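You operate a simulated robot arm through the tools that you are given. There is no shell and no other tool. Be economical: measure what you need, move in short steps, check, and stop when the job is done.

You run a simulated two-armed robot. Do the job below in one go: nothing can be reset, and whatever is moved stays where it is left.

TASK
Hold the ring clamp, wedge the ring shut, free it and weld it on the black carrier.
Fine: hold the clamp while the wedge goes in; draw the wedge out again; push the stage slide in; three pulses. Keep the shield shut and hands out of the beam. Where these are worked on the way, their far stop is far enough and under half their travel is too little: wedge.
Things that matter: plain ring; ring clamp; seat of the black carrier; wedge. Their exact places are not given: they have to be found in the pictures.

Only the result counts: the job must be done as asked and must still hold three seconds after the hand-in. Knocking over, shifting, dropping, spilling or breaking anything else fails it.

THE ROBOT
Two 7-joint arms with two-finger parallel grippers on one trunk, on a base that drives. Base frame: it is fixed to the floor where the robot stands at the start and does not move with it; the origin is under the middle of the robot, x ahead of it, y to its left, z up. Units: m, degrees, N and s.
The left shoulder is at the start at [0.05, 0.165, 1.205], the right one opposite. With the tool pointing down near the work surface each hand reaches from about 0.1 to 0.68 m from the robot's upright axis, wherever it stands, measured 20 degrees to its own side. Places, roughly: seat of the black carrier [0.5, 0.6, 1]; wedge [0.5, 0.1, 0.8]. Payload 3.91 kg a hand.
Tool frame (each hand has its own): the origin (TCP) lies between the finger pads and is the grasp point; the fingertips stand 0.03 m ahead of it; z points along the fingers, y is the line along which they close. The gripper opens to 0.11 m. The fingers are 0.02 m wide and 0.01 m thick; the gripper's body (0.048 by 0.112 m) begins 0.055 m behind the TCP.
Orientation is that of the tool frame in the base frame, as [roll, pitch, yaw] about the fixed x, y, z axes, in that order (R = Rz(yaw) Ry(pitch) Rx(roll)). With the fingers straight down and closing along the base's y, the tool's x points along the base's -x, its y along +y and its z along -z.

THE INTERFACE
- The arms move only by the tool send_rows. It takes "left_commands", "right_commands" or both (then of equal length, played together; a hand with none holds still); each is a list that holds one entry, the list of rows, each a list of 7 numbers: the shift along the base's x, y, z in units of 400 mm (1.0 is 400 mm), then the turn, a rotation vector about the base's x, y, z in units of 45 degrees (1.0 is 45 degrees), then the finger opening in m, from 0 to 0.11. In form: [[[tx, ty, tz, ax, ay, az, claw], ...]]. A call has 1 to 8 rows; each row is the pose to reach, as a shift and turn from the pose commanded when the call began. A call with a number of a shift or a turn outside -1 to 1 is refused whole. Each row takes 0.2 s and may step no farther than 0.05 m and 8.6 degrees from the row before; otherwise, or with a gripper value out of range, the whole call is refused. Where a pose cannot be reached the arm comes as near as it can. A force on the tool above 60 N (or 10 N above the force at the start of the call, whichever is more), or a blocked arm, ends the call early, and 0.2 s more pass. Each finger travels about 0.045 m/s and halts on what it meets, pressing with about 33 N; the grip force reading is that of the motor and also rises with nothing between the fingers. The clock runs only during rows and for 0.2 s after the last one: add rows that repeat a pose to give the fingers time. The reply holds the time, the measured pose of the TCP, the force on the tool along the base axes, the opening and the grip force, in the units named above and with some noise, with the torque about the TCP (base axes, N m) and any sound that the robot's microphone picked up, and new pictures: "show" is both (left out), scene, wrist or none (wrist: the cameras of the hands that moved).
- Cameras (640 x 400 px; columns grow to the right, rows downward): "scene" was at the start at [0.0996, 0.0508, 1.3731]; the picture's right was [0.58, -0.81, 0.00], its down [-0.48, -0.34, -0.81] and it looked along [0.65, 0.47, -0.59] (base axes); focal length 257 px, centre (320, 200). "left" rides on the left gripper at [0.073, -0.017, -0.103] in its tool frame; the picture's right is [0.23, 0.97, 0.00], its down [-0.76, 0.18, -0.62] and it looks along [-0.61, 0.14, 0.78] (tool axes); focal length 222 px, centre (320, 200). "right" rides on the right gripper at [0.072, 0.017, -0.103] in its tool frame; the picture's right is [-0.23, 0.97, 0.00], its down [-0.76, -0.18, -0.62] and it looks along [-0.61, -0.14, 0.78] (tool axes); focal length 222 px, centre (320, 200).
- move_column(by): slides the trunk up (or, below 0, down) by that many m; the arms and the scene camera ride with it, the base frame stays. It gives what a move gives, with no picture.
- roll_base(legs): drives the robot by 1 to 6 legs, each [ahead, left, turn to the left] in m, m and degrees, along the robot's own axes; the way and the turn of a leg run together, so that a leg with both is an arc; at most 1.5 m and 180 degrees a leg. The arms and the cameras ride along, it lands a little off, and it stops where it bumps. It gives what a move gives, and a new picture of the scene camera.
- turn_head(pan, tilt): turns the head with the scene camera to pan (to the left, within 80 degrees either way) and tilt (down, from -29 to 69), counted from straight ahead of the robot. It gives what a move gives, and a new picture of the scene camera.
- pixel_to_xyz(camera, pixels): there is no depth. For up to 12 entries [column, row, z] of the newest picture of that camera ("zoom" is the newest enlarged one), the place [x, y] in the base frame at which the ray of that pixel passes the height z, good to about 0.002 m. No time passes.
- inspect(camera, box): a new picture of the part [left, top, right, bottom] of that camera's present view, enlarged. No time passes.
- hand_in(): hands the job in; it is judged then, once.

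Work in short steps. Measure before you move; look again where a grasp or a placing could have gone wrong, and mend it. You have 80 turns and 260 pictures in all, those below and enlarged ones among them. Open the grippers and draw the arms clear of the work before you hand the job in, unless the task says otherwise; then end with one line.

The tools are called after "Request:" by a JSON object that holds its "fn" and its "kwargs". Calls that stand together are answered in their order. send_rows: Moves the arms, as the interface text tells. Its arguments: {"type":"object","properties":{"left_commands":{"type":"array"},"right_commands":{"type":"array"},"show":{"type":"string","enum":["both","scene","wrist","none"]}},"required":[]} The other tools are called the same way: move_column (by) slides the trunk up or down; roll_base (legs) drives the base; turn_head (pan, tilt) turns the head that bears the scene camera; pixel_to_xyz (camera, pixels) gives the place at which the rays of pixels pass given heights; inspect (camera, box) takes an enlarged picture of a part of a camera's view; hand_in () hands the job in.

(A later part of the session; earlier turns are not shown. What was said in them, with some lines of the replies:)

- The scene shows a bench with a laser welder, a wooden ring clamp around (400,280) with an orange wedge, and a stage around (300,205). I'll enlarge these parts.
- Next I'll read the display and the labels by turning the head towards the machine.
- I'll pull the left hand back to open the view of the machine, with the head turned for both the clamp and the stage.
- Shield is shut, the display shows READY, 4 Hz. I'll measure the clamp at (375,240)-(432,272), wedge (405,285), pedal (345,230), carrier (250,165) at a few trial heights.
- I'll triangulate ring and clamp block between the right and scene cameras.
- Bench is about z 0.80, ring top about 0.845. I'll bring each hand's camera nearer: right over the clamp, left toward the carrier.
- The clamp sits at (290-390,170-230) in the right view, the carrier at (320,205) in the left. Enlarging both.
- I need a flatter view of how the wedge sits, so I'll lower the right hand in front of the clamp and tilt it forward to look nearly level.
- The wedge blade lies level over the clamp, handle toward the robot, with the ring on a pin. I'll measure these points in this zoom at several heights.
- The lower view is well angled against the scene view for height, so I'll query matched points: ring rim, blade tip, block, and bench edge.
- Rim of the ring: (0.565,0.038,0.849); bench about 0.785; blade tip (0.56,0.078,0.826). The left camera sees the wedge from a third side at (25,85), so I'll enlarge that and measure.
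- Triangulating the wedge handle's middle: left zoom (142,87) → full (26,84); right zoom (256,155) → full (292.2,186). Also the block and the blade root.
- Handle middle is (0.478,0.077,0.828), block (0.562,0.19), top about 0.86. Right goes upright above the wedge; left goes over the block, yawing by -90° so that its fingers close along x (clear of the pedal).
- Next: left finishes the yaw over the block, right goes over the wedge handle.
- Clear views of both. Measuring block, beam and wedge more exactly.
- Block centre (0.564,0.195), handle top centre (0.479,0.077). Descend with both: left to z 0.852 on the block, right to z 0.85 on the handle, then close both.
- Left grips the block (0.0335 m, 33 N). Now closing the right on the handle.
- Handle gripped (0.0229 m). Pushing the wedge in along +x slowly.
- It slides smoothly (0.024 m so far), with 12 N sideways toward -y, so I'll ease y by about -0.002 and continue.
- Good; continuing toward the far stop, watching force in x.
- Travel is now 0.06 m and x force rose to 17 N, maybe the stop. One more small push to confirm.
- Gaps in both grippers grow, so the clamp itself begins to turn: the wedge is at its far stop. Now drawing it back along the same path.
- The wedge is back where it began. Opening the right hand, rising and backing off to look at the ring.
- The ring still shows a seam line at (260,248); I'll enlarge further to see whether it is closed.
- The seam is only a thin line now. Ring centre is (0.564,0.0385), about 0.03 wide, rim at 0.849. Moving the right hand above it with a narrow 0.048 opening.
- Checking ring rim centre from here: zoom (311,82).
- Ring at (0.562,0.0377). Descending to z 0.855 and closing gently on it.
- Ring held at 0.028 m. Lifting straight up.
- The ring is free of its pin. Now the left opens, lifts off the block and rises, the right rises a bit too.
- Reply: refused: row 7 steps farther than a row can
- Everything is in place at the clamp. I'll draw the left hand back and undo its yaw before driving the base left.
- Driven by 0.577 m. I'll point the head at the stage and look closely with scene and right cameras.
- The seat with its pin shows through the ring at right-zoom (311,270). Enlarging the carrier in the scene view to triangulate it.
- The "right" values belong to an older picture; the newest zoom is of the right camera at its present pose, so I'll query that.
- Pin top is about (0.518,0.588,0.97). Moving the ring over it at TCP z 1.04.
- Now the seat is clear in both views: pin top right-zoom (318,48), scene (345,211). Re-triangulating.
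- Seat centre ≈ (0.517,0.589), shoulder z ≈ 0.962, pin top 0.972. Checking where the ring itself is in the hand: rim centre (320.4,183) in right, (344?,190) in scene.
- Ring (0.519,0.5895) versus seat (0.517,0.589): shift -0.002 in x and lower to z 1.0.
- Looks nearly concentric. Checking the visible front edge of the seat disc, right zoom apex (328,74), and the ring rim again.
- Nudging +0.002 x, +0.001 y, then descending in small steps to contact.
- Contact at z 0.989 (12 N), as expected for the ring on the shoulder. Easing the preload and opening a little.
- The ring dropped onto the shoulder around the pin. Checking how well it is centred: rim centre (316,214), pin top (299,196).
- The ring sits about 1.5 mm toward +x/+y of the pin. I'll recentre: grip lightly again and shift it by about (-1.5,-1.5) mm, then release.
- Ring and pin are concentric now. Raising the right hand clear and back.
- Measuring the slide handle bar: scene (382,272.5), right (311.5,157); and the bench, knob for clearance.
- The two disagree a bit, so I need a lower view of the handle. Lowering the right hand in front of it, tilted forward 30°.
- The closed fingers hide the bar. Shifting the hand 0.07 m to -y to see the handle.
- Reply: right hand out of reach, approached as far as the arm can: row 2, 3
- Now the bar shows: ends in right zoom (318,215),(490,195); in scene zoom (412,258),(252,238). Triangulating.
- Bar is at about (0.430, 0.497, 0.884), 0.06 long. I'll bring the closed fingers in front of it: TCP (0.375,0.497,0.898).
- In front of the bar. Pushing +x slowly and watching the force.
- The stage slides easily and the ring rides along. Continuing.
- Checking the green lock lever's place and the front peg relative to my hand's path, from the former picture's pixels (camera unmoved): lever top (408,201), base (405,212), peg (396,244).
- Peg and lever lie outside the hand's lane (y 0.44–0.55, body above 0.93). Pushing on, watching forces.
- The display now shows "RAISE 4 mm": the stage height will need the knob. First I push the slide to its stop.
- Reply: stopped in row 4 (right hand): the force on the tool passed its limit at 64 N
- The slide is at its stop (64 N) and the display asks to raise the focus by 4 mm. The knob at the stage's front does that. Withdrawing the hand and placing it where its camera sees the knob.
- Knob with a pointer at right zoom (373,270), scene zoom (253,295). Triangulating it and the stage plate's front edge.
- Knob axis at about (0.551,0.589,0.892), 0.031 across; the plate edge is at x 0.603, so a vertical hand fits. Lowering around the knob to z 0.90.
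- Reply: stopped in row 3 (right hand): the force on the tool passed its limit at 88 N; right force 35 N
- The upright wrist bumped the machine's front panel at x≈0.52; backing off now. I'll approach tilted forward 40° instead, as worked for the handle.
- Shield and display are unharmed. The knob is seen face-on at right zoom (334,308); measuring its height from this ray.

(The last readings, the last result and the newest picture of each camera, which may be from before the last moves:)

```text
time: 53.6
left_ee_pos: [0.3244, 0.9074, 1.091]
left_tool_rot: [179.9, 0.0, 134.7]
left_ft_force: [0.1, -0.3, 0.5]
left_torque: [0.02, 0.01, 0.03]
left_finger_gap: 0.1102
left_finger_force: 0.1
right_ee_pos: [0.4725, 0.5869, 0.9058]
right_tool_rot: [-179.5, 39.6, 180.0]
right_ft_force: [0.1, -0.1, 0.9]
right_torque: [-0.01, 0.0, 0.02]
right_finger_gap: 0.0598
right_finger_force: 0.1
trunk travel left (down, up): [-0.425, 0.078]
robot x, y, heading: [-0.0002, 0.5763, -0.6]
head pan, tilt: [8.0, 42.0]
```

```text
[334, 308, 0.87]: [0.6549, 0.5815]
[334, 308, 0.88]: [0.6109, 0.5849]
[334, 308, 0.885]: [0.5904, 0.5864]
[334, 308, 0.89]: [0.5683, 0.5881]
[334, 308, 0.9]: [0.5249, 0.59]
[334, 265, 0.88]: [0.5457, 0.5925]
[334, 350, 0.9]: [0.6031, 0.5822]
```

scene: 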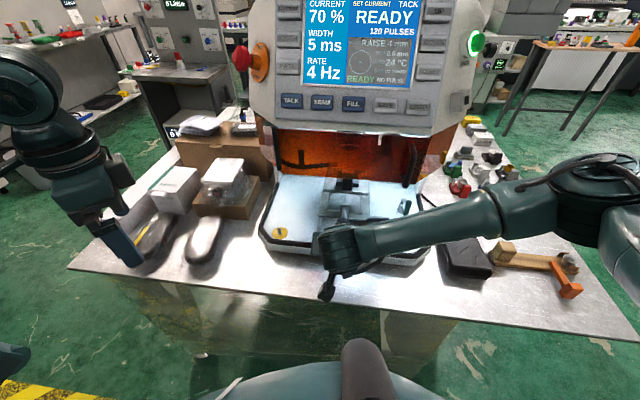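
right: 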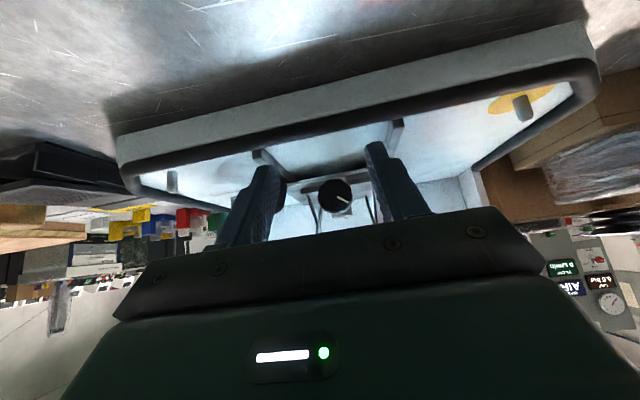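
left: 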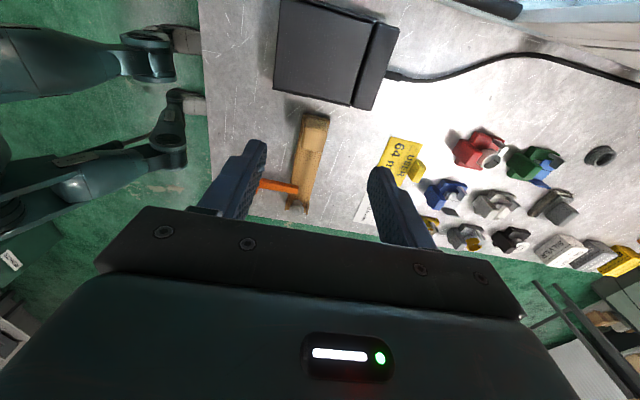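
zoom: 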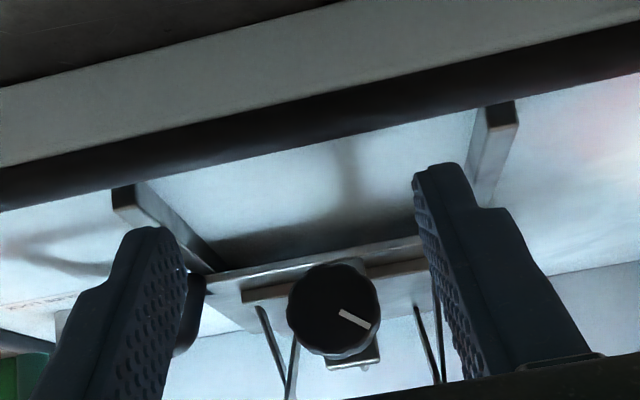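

Knob axis: y 0.589, z 0.894, face at x≈0.546. Moving in to TCP (0.545,0.589,0.897) and closing on the knob.

Request:
{"fn": "send_rows", "kwargs": {"right_commands": [[[0.05, 0.003, -0.01, 0, 0, 0, 0.06], [0.1, 0.005, -0.022, 0, 0, 0, 0.06], [0.14, 0.005, -0.022, 0, 0, 0, 0.06], [0.181, 0.005, -0.022, 0, 0, 0, 0.06], [0.181, 0.005, -0.022, 0, 0, 0, 0.025], [0.181, 0.005, -0.022, 0, 0, 0, 0.025], [0.181, 0.005, -0.022, 0, 0, 0, 0.025]]], "show": "both"}}

Request:
{"fn": "inspect", "kwargs": {"camera": "right", "box": [240, 80, 420, 230]}}

Request:
{"fn": "inspect", "kwargs": {"camera": "scene", "box": [300, 0, 420, 90]}}

```text
time: 55.2
left_ee_pos: [0.3253, 0.9068, 1.0929]
left_tool_rot: [179.9, 0.0, 134.7]
left_ft_force: [0.3, 0.2, -0.2]
left_torque: [0.01, 0.0, -0.01]
left_finger_gap: 0.1099
left_finger_force: 0.1
right_ee_pos: [0.5446, 0.5887, 0.8986]
right_tool_rot: [-179.5, 39.6, -179.9]
right_ft_force: [-0.2, -2.5, 0.3]
right_torque: [-0.07, 0.2, -0.05]
right_finger_gap: 0.0314
right_finger_force: 43.8
trunk travel left (down, up): [-0.425, 0.078]
robot x, y, heading: [-0.0016, 0.5789, 0.0]
head pan, tilt: [8.0, 42.0]
```

scene: 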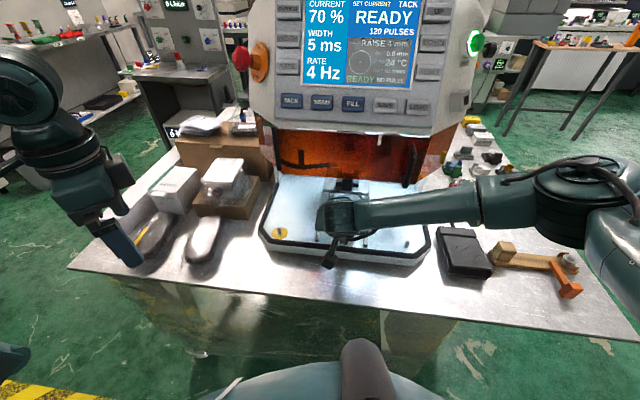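
right: 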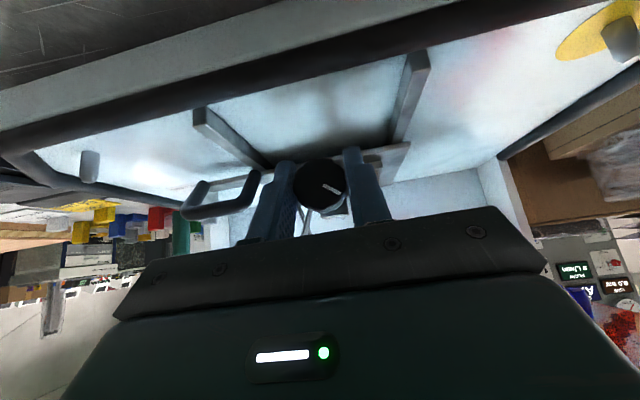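

```text
2.67 times, centred on (330, 155) of right
```

zoom: 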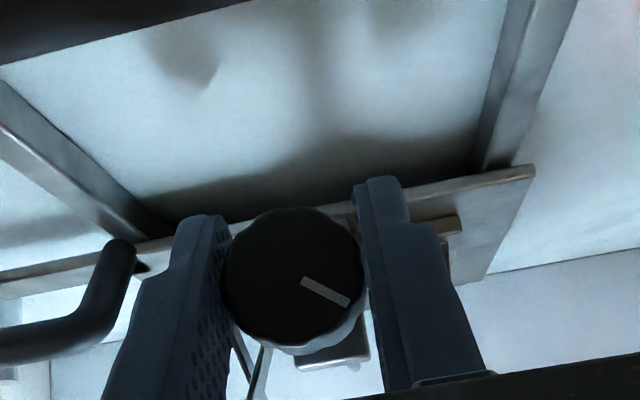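

```text
4.44 times, centred on (360, 45) of scene
```

zoom: 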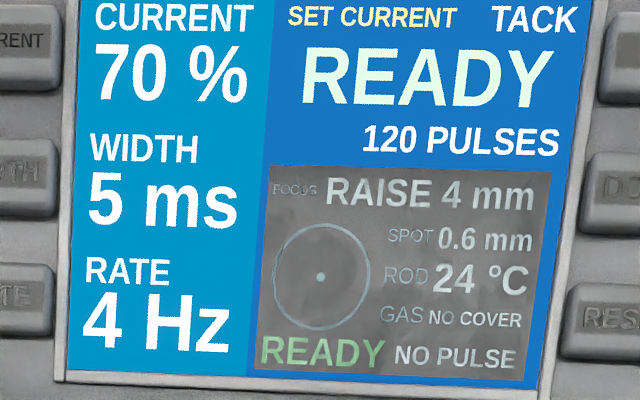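

Knob gripped (0.031 m). Turning clockwise (+x) by 30° as a trial.

Request:
{"fn": "send_rows", "kwargs": {"right_commands": [[[0, 0, 0, 0.167, 0, 0, 0.025], [0, -0.001, 0, 0.333, 0, 0, 0.025], [0, -0.002, 0, 0.5, 0, 0, 0.025], [0, -0.003, 0, 0.667, 0, 0, 0.025], [0, -0.003, 0, 0.667, 0, 0, 0.025]]], "show": "wrist"}}

Request:
{"fn": "inspect", "kwargs": {"camera": "scene", "box": [300, 0, 420, 90]}}

```text
time: 56.4
left_ee_pos: [0.3255, 0.9054, 1.0932]
left_tool_rot: [-180.0, 0.1, 134.7]
left_ft_force: [-0.5, 0.8, 0.3]
left_torque: [-0.01, 0.0, 0.01]
left_finger_gap: 0.11
left_finger_force: 0.1
right_ee_pos: [0.545, 0.588, 0.8979]
right_tool_rot: [143.5, 33.5, 157.5]
right_ft_force: [-1.3, -8.5, -1.5]
right_torque: [0.03, -0.2, -0.3]
right_finger_gap: 0.0309
right_finger_force: 45.2
trunk travel left (down, up): [-0.425, 0.078]
robot x, y, heading: [0.0034, 0.5743, -0.4]
head pan, tilt: [8.0, 42.0]
```

right: 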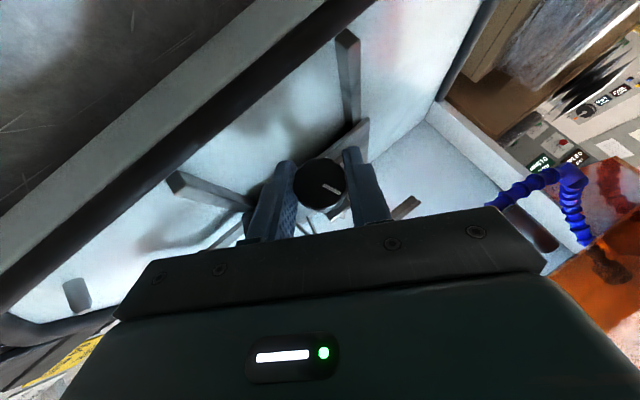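

```text
4.44 times, centred on (360, 45) of scene
```

zoom: 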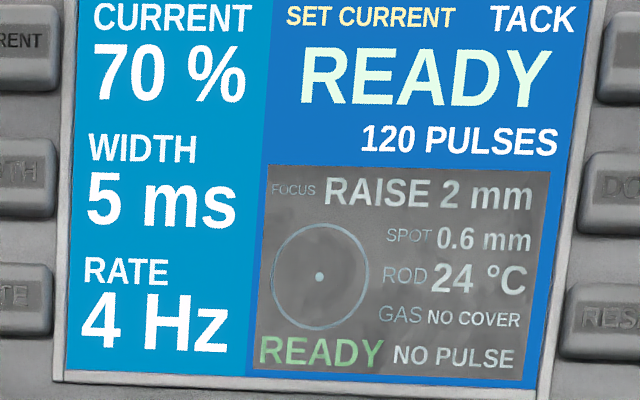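

Pointer turned with the hand and the display now reads RAISE 2 mm. Regripping: open, turn back 30°, close.

Request:
{"fn": "send_rows", "kwargs": {"right_commands": [[[0, 0, 0, 0, 0, 0, 0.05], [0, 0, 0, 0, 0, 0, 0.05], [0, 0.001, 0, -0.167, 0, 0, 0.05], [0, 0.002, 0, -0.333, 0, 0, 0.05], [0, 0.003, 0, -0.5, 0, 0, 0.05], [0, 0.003, 0, -0.667, 0, 0, 0.05], [0, 0.003, 0, -0.667, 0, 0, 0.025], [0, 0.003, 0, -0.667, 0, 0, 0.025]]], "show": "wrist"}}

Request:
{"fn": "inspect", "kwargs": {"camera": "scene", "box": [300, 0, 420, 90]}}

```text
time: 58.2
left_ee_pos: [0.3249, 0.9062, 1.0907]
left_tool_rot: [-180.0, -0.1, 134.8]
left_ft_force: [-1.2, 0.5, 1.0]
left_torque: [0.0, 0.01, 0.01]
left_finger_gap: 0.1101
left_finger_force: 0.0
right_ee_pos: [0.5428, 0.589, 0.8977]
right_tool_rot: [-179.3, 39.6, -179.9]
right_ft_force: [-2.3, -4.3, 0.8]
right_torque: [-0.13, 0.26, 0.0]
right_finger_gap: 0.0314
right_finger_force: 35.2
trunk travel left (down, up): [-0.425, 0.078]
robot x, y, heading: [0.0035, 0.5768, -0.5]
head pan, tilt: [8.0, 42.0]
```

right: 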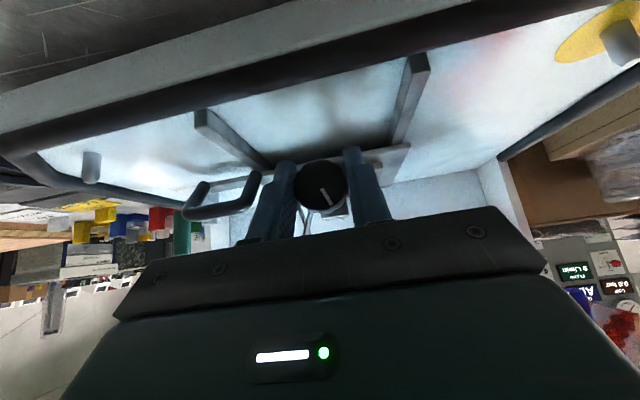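

```text
4.44 times, centred on (360, 45) of scene
```

zoom: 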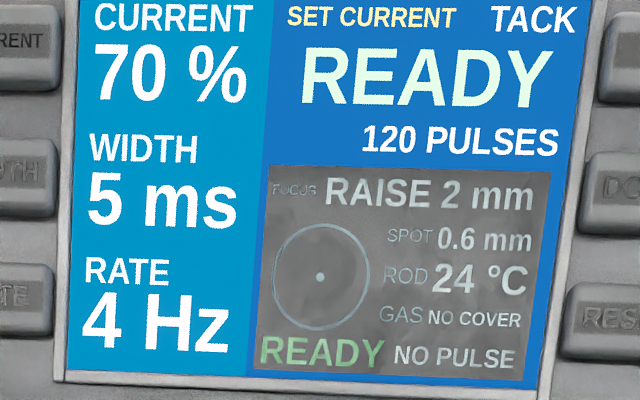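

Regripped, still RAISE 2 mm. Turning another 22° first.

Request:
{"fn": "send_rows", "kwargs": {"right_commands": [[[0, 0, 0, 0.167, 0, 0, 0.025], [0, -0.001, 0, 0.333, 0, 0, 0.025], [0, -0.002, 0, 0.5, 0, 0, 0.025], [0, -0.002, 0, 0.5, 0, 0, 0.025]]], "show": "none"}}

Request:
{"fn": "inspect", "kwargs": {"camera": "scene", "box": [300, 0, 420, 90]}}

```text
time: 59.2
left_ee_pos: [0.3242, 0.9058, 1.0928]
left_tool_rot: [180.0, 0.1, 134.7]
left_ft_force: [0.3, -0.4, 0.2]
left_torque: [0.0, 0.02, -0.03]
left_finger_gap: 0.11
left_finger_force: 0.0
right_ee_pos: [0.5438, 0.588, 0.8964]
right_tool_rot: [152.2, 36.1, 162.3]
right_ft_force: [-6.5, -12.7, -0.6]
right_torque: [0.05, 0.25, -0.14]
right_finger_gap: 0.0313
right_finger_force: 45.1
trunk travel left (down, up): [-0.425, 0.078]
robot x, y, heading: [0.0005, 0.5722, -0.5]
head pan, tilt: [8.0, 42.0]
```

```text
4.44 times, centred on (360, 45) of scene
```

zoom: 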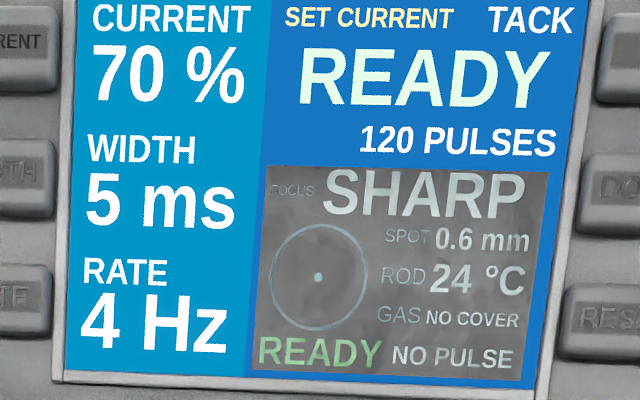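

Focus reads SHARP. A last 3° for margin, then release and withdraw.

Request:
{"fn": "send_rows", "kwargs": {"right_commands": [[[0, 0, 0, 0.06, 0, 0, 0.025], [0, 0, 0, 0.06, 0, 0, 0.05], [0, 0, 0, 0.06, 0, 0, 0.05], [-0.06, 0, 0.01, -0.1, 0, 0, 0.05], [-0.16, 0, 0.03, -0.25, 0, 0, 0.05], [-0.26, 0, 0.05, -0.4, 0, 0, 0.05], [-0.3, 0, 0.12, -0.5, 0, 0, 0.03], [-0.3, 0, 0.22, -0.5, 0, 0, 0.0]]], "show": "both"}}

Request:
{"fn": "inspect", "kwargs": {"camera": "scene", "box": [290, 0, 410, 90]}}

Request:
{"fn": "inspect", "kwargs": {"camera": "scene", "box": [280, 130, 440, 250]}}

```text
time: 61.0
left_ee_pos: [0.325, 0.9069, 1.0928]
left_tool_rot: [-180.0, 0.0, 134.6]
left_ft_force: [0.0, 0.5, 0.3]
left_torque: [-0.03, -0.01, 0.01]
left_finger_gap: 0.11
left_finger_force: 0.0
right_ee_pos: [0.4246, 0.5892, 0.9859]
right_tool_rot: [-179.4, 39.6, -179.8]
right_ft_force: [-0.5, 0.7, -0.7]
right_torque: [-0.03, 0.0, -0.02]
right_finger_gap: 0.0
right_finger_force: 0.0
trunk travel left (down, up): [-0.425, 0.078]
robot x, y, heading: [-0.0018, 0.5767, -0.5]
head pan, tilt: [8.0, 42.0]
```

scene: 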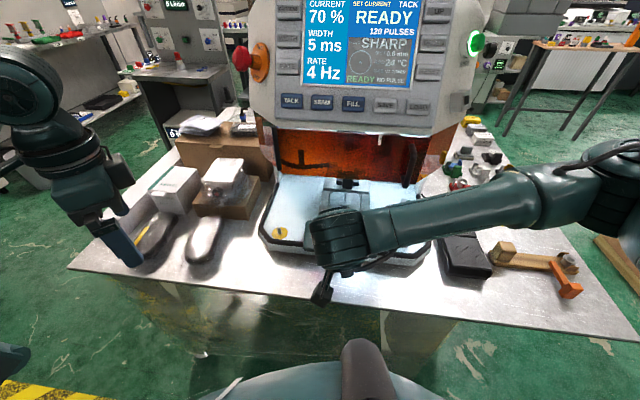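
right: 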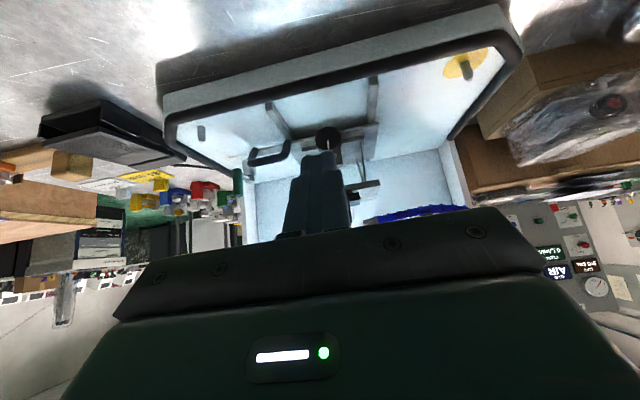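

```text
4.44 times, centred on (350, 45) of scene
```

zoom: 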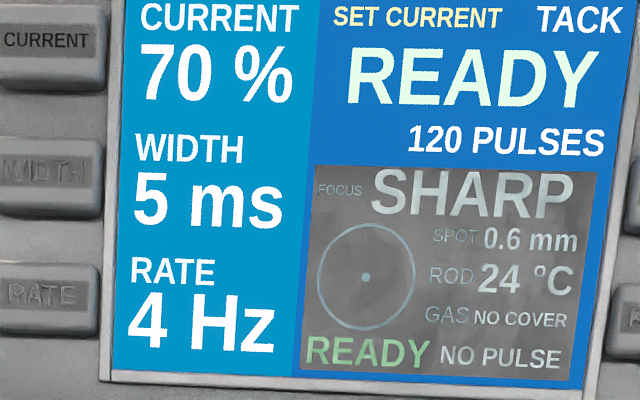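

```text
3.33 times, centred on (360, 190) of scene
```

zoom: 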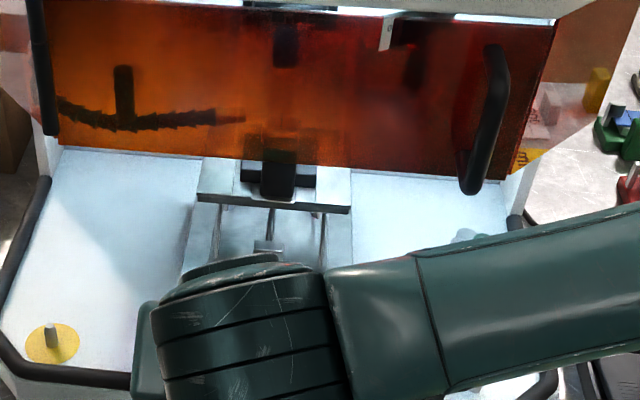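

SHARP stays, shield shut. Now moving the right hand over toward the pedal, upright.

Request:
{"fn": "send_rows", "kwargs": {"right_commands": [[[-0.06, -0.02, 0.06, 0, 0.1, 0, 0.0], [-0.08, -0.1, 0.12, 0, 0.25, 0, 0.0], [-0.08, -0.2, 0.16, 0, 0.4, 0, 0.0], [-0.08, -0.3, 0.18, 0, 0.55, 0, 0.0], [-0.08, -0.4, 0.18, 0, 0.7, 0, 0.0], [-0.06, -0.5, 0.18, 0, 0.88, 0, 0.0], [-0.02, -0.6, 0.18, 0, 0.88, 0, 0.0], [0.02, -0.69, 0.18, 0, 0.88, 0, 0.0]]], "show": "both"}}

Request:
{"fn": "inspect", "kwargs": {"camera": "right", "box": [220, 60, 420, 230]}}

Request:
{"fn": "inspect", "kwargs": {"camera": "scene", "box": [400, 200, 540, 310]}}

```text
time: 62.8
left_ee_pos: [0.326, 0.9069, 1.0925]
left_tool_rot: [179.9, 0.0, 134.7]
left_ft_force: [0.5, 0.0, -0.3]
left_torque: [0.0, 0.0, -0.01]
left_finger_gap: 0.11
left_finger_force: 0.0
right_ee_pos: [0.4293, 0.3131, 1.0591]
right_tool_rot: [-179.6, 0.0, -179.7]
right_ft_force: [-0.8, -0.5, 0.8]
right_torque: [0.02, -0.03, 0.02]
right_finger_gap: 0.0
right_finger_force: 33.1
trunk travel left (down, up): [-0.425, 0.078]
robot x, y, heading: [0.0029, 0.5762, -0.4]
head pan, tilt: [8.0, 42.0]
```

scene: 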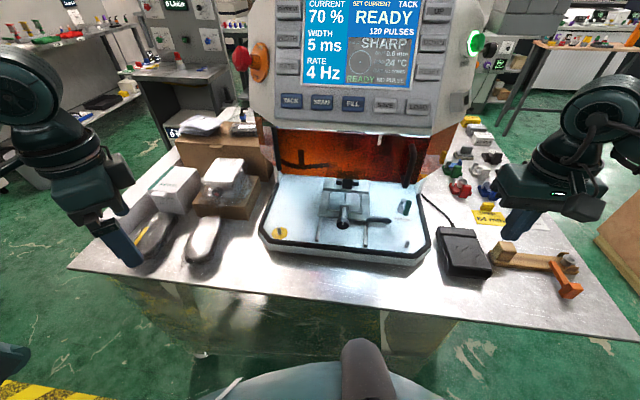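
right: 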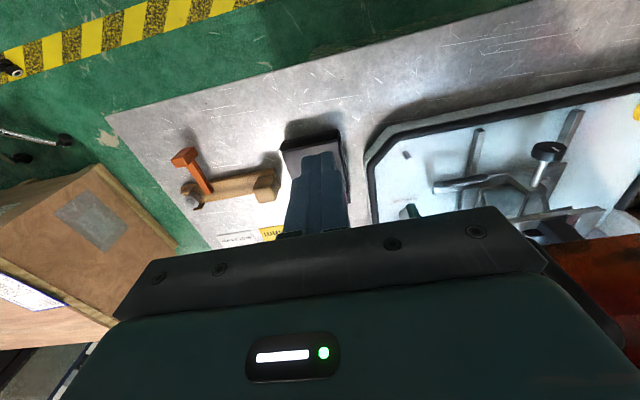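

```text
2.35 times, centred on (320, 145) of right
```

zoom: 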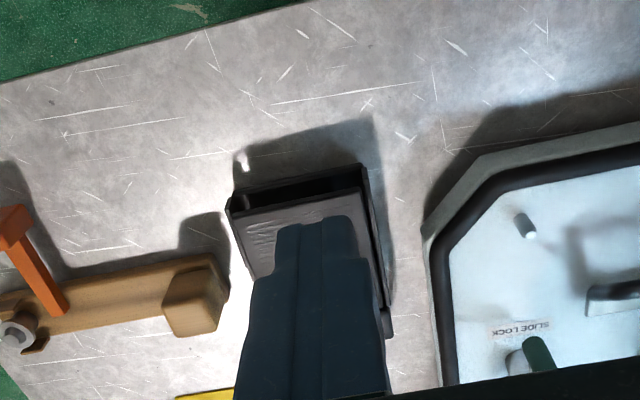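

```text
3.64 times, centred on (470, 255) of scene
```

zoom: 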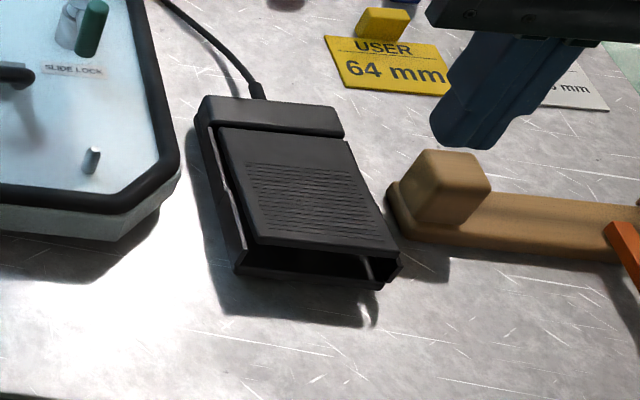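

Pedal: hinged at the back, front edge raised. Triangulating its front edge middle: scene (471.4,267.5), right (311.5,145.5); and the ridge area centre.

Request:
{"fn": "pixel_to_xyz", "kwargs": {"camera": "scene", "pixels": [[471.4, 267.5, 0.79], [471.4, 267.5, 0.82], [471.4, 267.5, 0.85], [469.5, 256, 0.82], [469.5, 256, 0.84], [448, 236, 0.83], [494, 237, 0.83]]}}

Request:
{"fn": "pixel_to_xyz", "kwargs": {"camera": "right", "pixels": [[311.5, 145.5, 0.79], [311.5, 145.5, 0.82], [311.5, 145.5, 0.85], [283, 151, 0.83], [338, 141, 0.83]]}}

```text
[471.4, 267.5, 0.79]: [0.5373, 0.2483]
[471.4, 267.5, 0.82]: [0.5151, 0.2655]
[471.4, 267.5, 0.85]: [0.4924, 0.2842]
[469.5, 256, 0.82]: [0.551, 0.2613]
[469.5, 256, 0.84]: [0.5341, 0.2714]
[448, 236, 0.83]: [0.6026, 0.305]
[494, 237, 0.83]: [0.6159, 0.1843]
```

```text
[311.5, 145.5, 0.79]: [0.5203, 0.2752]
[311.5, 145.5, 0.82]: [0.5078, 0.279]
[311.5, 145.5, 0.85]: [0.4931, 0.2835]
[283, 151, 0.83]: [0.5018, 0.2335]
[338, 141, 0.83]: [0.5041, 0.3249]
```

Pedal plate front edge at (0.493,0.284,0.85). Hovering closed fingers over (0.512,0.28), tip z 0.87.

Request:
{"fn": "send_rows", "kwargs": {"right_commands": [[[0.05, -0.02, -0.08, 0, 0, 0, 0.0], [0.1, -0.04, -0.16, 0, 0, 0, 0.0], [0.15, -0.06, -0.24, 0, 0, 0, 0.0], [0.207, -0.083, -0.32, 0, 0, 0, 0.0], [0.207, -0.083, -0.398, 0, 0, 0, 0.0], [0.207, -0.083, -0.398, 0, 0, 0, 0.0]]], "show": "both"}}

Request:
{"fn": "inspect", "kwargs": {"camera": "scene", "box": [400, 200, 540, 310]}}

Request:
{"fn": "inspect", "kwargs": {"camera": "right", "box": [220, 60, 420, 230]}}

```text
time: 64.2
left_ee_pos: [0.3251, 0.9073, 1.0915]
left_tool_rot: [-179.9, 0.0, 134.7]
left_ft_force: [-0.3, -0.3, 0.3]
left_torque: [0.03, 0.0, -0.02]
left_finger_gap: 0.1103
left_finger_force: 0.0
right_ee_pos: [0.5135, 0.2775, 0.8991]
right_tool_rot: [-179.4, -0.1, 179.9]
right_ft_force: [0.2, 0.1, 0.1]
right_torque: [0.02, 0.0, 0.03]
right_finger_gap: 0.0003
right_finger_force: 33.1
trunk travel left (down, up): [-0.425, 0.078]
robot x, y, heading: [0.0011, 0.5828, -0.4]
head pan, tilt: [8.0, 42.0]
```

scene: 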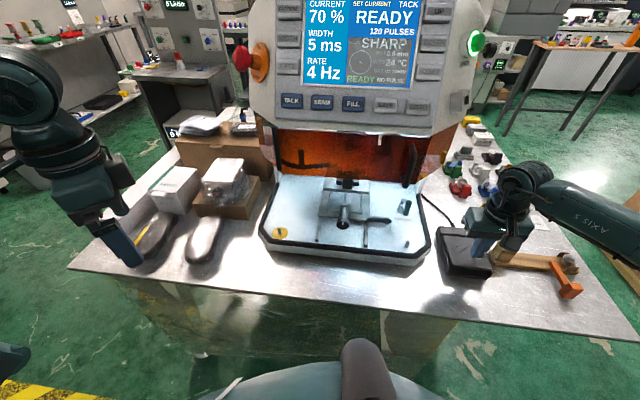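
right: 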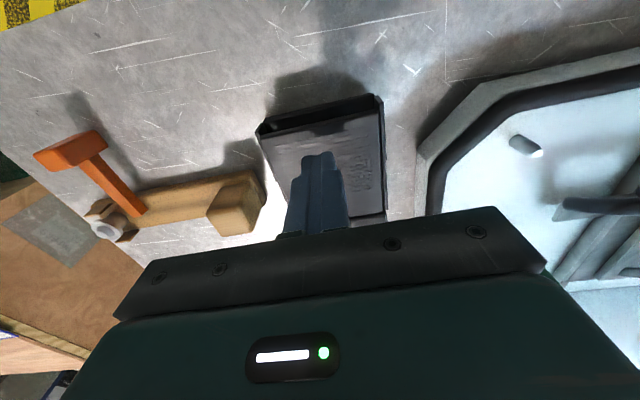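

```text
3.64 times, centred on (470, 255) of scene
```

zoom: 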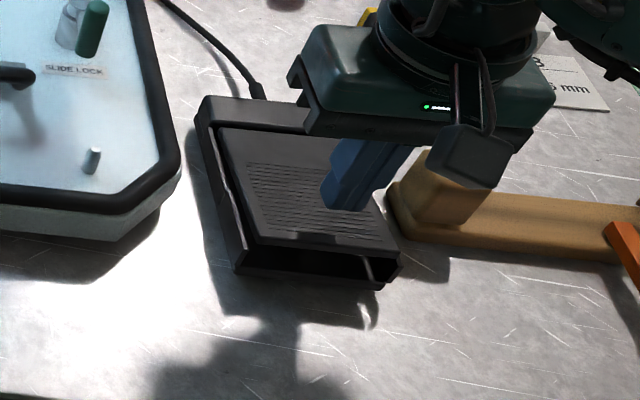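

```text
2.35 times, centred on (320, 145) of right
```

zoom: 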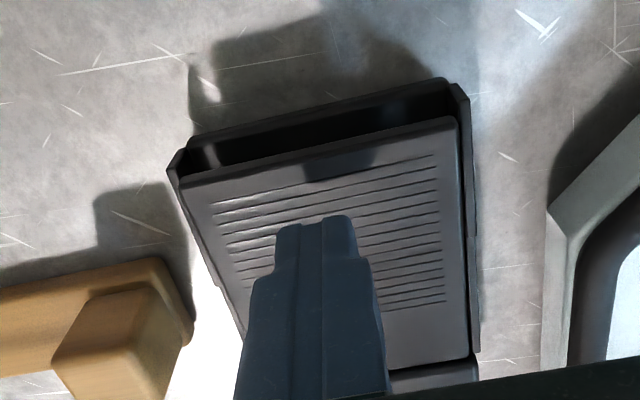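

Quick press: down 0.034 m and right up again, then read the display.

Request:
{"fn": "send_rows", "kwargs": {"right_commands": [[[0, 0, -0.04, 0, 0, 0, 0.0], [0, 0, -0.085, 0, 0, 0, 0.0], [0, 0, 0, 0, 0, 0, 0.0]]], "show": "none"}}

Request:
{"fn": "inspect", "kwargs": {"camera": "scene", "box": [290, 0, 410, 90]}}

```text
time: 65.0
left_ee_pos: [0.3249, 0.9056, 1.0921]
left_tool_rot: [180.0, 0.1, 134.6]
left_ft_force: [0.1, 0.0, -0.3]
left_torque: [-0.01, -0.02, 0.04]
left_finger_gap: 0.1102
left_finger_force: 0.0
right_ee_pos: [0.5119, 0.2791, 0.8962]
right_tool_rot: [-179.6, 0.0, -180.0]
right_ft_force: [0.0, 0.4, 0.4]
right_torque: [-0.01, 0.0, 0.01]
right_finger_gap: 0.0002
right_finger_force: 32.8
trunk travel left (down, up): [-0.425, 0.078]
robot x, y, heading: [0.0004, 0.5757, -0.3]
head pan, tilt: [8.0, 42.0]
```

```text
4.44 times, centred on (350, 45) of scene
```

zoom: 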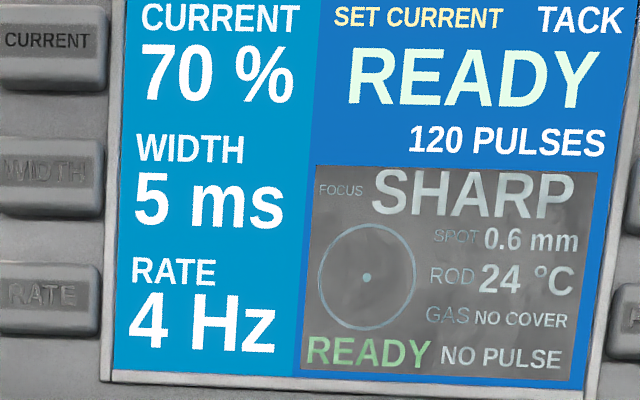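

No pulse yet: not deep enough. Going down slowly to find contact force at the former depth.

Request:
{"fn": "send_rows", "kwargs": {"right_commands": [[[0, 0, -0.05, 0, 0, 0, 0.0], [0, 0, -0.075, 0, 0, 0, 0.0]]], "show": "none"}}

Request:
{"fn": "inspect", "kwargs": {"camera": "scene", "box": [290, 0, 410, 90]}}

```text
time: 65.6
left_ee_pos: [0.3246, 0.9061, 1.0942]
left_tool_rot: [-180.0, 0.0, 134.8]
left_ft_force: [0.3, -0.2, -1.0]
left_torque: [0.02, 0.02, 0.0]
left_finger_gap: 0.1099
left_finger_force: 0.1
right_ee_pos: [0.5143, 0.2796, 0.8669]
right_tool_rot: [-179.5, 0.0, -179.9]
right_ft_force: [-1.7, -0.9, 4.3]
right_torque: [-0.03, 0.1, -0.01]
right_finger_gap: 0.0
right_finger_force: 32.9
trunk travel left (down, up): [-0.425, 0.078]
robot x, y, heading: [0.0004, 0.5782, -0.5]
head pan, tilt: [8.0, 42.0]
```

```text
4.44 times, centred on (350, 45) of scene
```

zoom: 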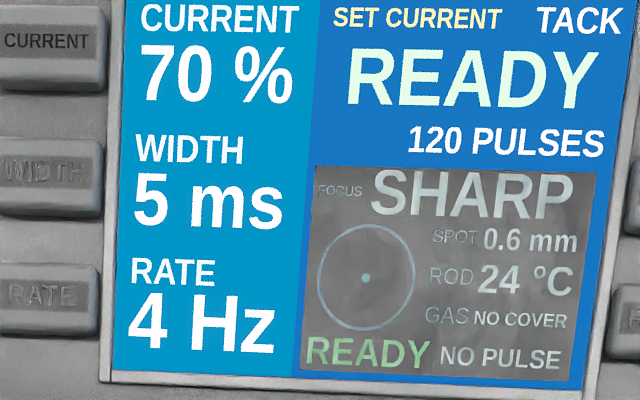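

Contact with 4 N at z 0.867. Pressing 0.014 m more and releasing.

Request:
{"fn": "send_rows", "kwargs": {"right_commands": [[[0, 0, -0.035, 0, 0, 0, 0.0], [0, 0, 0.03, 0, 0, 0, 0.0]]], "show": "none"}}

Request:
{"fn": "inspect", "kwargs": {"camera": "scene", "box": [290, 0, 410, 90]}}

```text
time: 66.2
left_ee_pos: [0.3233, 0.9078, 1.0919]
left_tool_rot: [-180.0, 0.2, 134.7]
left_ft_force: [-0.3, -0.1, 0.2]
left_torque: [-0.07, 0.0, -0.03]
left_finger_gap: 0.1102
left_finger_force: 0.0
right_ee_pos: [0.514, 0.2798, 0.8797]
right_tool_rot: [-179.5, 0.0, -179.9]
right_ft_force: [-0.5, 0.2, 0.4]
right_torque: [0.01, -0.02, 0.02]
right_finger_gap: 0.0
right_finger_force: 32.6
trunk travel left (down, up): [-0.425, 0.078]
robot x, y, heading: [0.0027, 0.5721, -0.4]
head pan, tilt: [8.0, 42.0]
heard: click
```

```text
4.44 times, centred on (350, 45) of scene
```

zoom: 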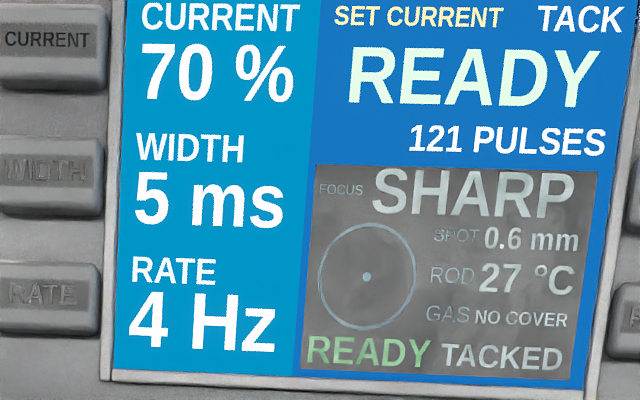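

A click: 121 pulses, TACKED. Second pulse with the same press.

Request:
{"fn": "send_rows", "kwargs": {"right_commands": [[[0, 0, -0.03, 0, 0, 0, 0.0], [0, 0, -0.065, 0, 0, 0, 0.0], [0, 0, 0, 0, 0, 0, 0.0]]], "show": "none"}}

Request:
{"fn": "inspect", "kwargs": {"camera": "scene", "box": [290, 0, 410, 90]}}

```text
time: 67.0
left_ee_pos: [0.3241, 0.9068, 1.092]
left_tool_rot: [179.9, 0.0, 134.8]
left_ft_force: [0.1, 0.4, -0.4]
left_torque: [-0.05, 0.01, 0.01]
left_finger_gap: 0.1099
left_finger_force: 0.1
right_ee_pos: [0.5136, 0.2795, 0.8804]
right_tool_rot: [-179.5, -0.1, -179.9]
right_ft_force: [0.0, -0.7, -0.4]
right_torque: [-0.01, 0.0, 0.03]
right_finger_gap: 0.0
right_finger_force: 33.2
trunk travel left (down, up): [-0.425, 0.078]
robot x, y, heading: [0.0032, 0.5773, -0.4]
head pan, tilt: [8.0, 42.0]
heard: click
```

```text
4.44 times, centred on (350, 45) of scene
```

zoom: 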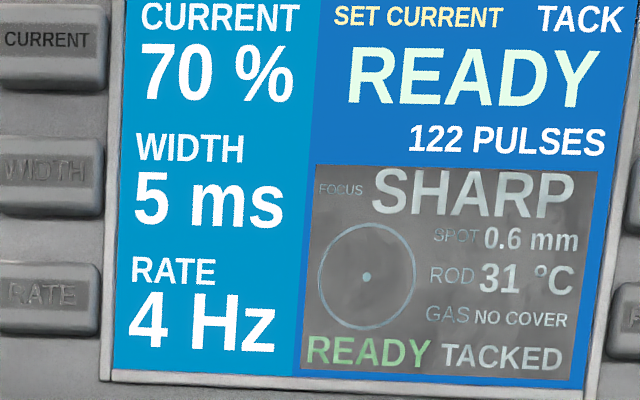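

122 pulses. Third and last press.

Request:
{"fn": "send_rows", "kwargs": {"right_commands": [[[0, 0, -0.03, 0, 0, 0, 0.0], [0, 0, -0.065, 0, 0, 0, 0.0], [0, 0, 0, 0, 0, 0, 0.0]]], "show": "none"}}

Request:
{"fn": "inspect", "kwargs": {"camera": "scene", "box": [290, 0, 410, 90]}}

```text
time: 67.8
left_ee_pos: [0.3253, 0.9062, 1.0911]
left_tool_rot: [180.0, 0.1, 134.7]
left_ft_force: [0.0, -0.1, -0.6]
left_torque: [-0.02, -0.01, 0.01]
left_finger_gap: 0.1102
left_finger_force: 0.0
right_ee_pos: [0.5167, 0.2787, 0.88]
right_tool_rot: [-179.5, -0.1, -179.9]
right_ft_force: [0.1, 0.0, -0.2]
right_torque: [-0.03, 0.0, 0.01]
right_finger_gap: 0.0
right_finger_force: 32.9
trunk travel left (down, up): [-0.425, 0.078]
robot x, y, heading: [0.0001, 0.5775, -0.5]
head pan, tilt: [8.0, 42.0]
heard: click
```

```text
4.44 times, centred on (350, 45) of scene
```

zoom: 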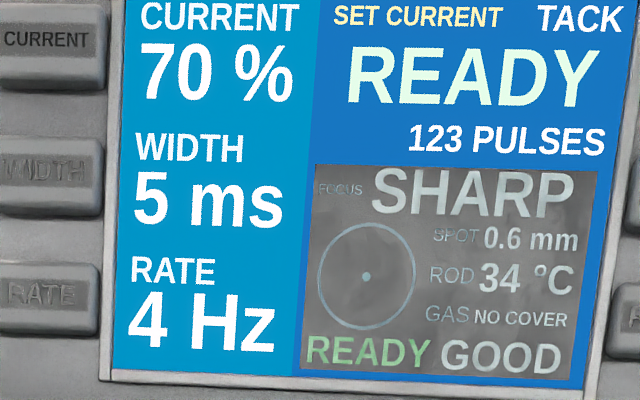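

The display reads 123 PULSES and GOOD. Raising the right hand, opening it and drawing it clear.

Request:
{"fn": "send_rows", "kwargs": {"right_commands": [[[0, 0, 0.1, 0, 0, 0, 0.0], [0, 0, 0.2, 0, 0, 0, 0.03], [0, 0, 0.3, 0, 0, 0, 0.06], [-0.1, 0, 0.37, 0, 0, 0, 0.1], [-0.2, 0, 0.42, 0, 0, 0, 0.11], [-0.32, 0, 0.42, 0, 0, 0, 0.11], [-0.44, 0, 0.42, 0, 0, 0, 0.11], [-0.44, 0, 0.42, 0, 0, 0, 0.11]]], "show": "scene"}}

Request:
{"fn": "inspect", "kwargs": {"camera": "scene", "box": [260, 130, 600, 310]}}

```text
time: 69.6
left_ee_pos: [0.3254, 0.9068, 1.0929]
left_tool_rot: [179.9, -0.1, 134.7]
left_ft_force: [-1.0, 0.2, -0.4]
left_torque: [0.0, -0.02, 0.0]
left_finger_gap: 0.1104
left_finger_force: 0.0
right_ee_pos: [0.3369, 0.2791, 1.0475]
right_tool_rot: [-179.7, 0.0, -180.0]
right_ft_force: [-0.7, -0.3, -0.4]
right_torque: [-0.01, -0.01, -0.03]
right_finger_gap: 0.1099
right_finger_force: 0.0
trunk travel left (down, up): [-0.425, 0.078]
robot x, y, heading: [-0.0001, 0.5793, -0.5]
head pan, tilt: [8.0, 42.0]
```

scene: 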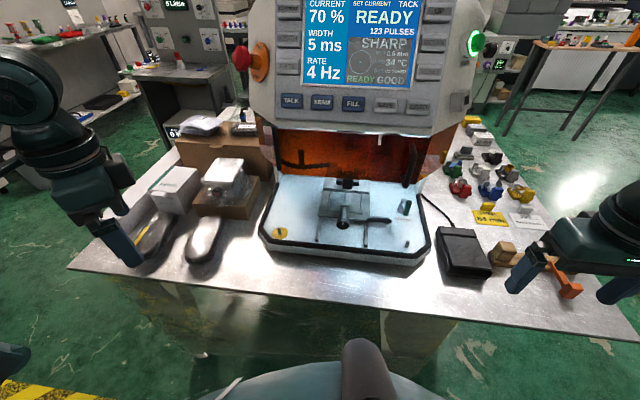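

```text
1.88 times, centred on (430, 220) of scene
5 turns are left
```

zoom: 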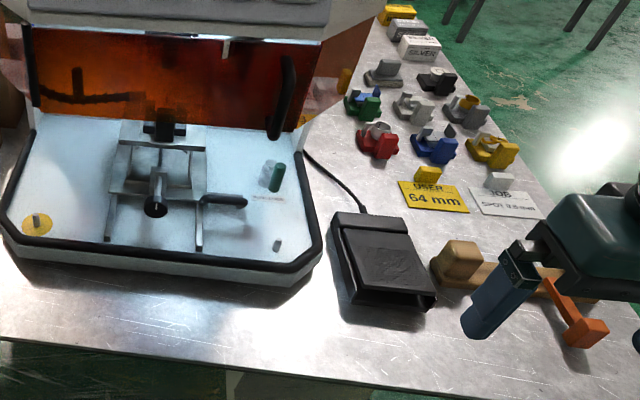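

All is in order: shield shut, slide in, weld GOOD, hands clear and open. Handing in.

Request:
{"fn": "hand_in", "kwargs": {}}

```text
The job is handed in.
```

The ring is wedged shut, freed, seated on the black carrier and welded with three pulses; the machine's display reads GOOD. I also turned the stage knob until its RAISE 4 mm prompt changed to SHARP, and left its GAS NO COVER line as it was. My hand bumped the machine's front panel once (88 N), with no change seen to the shield or display.
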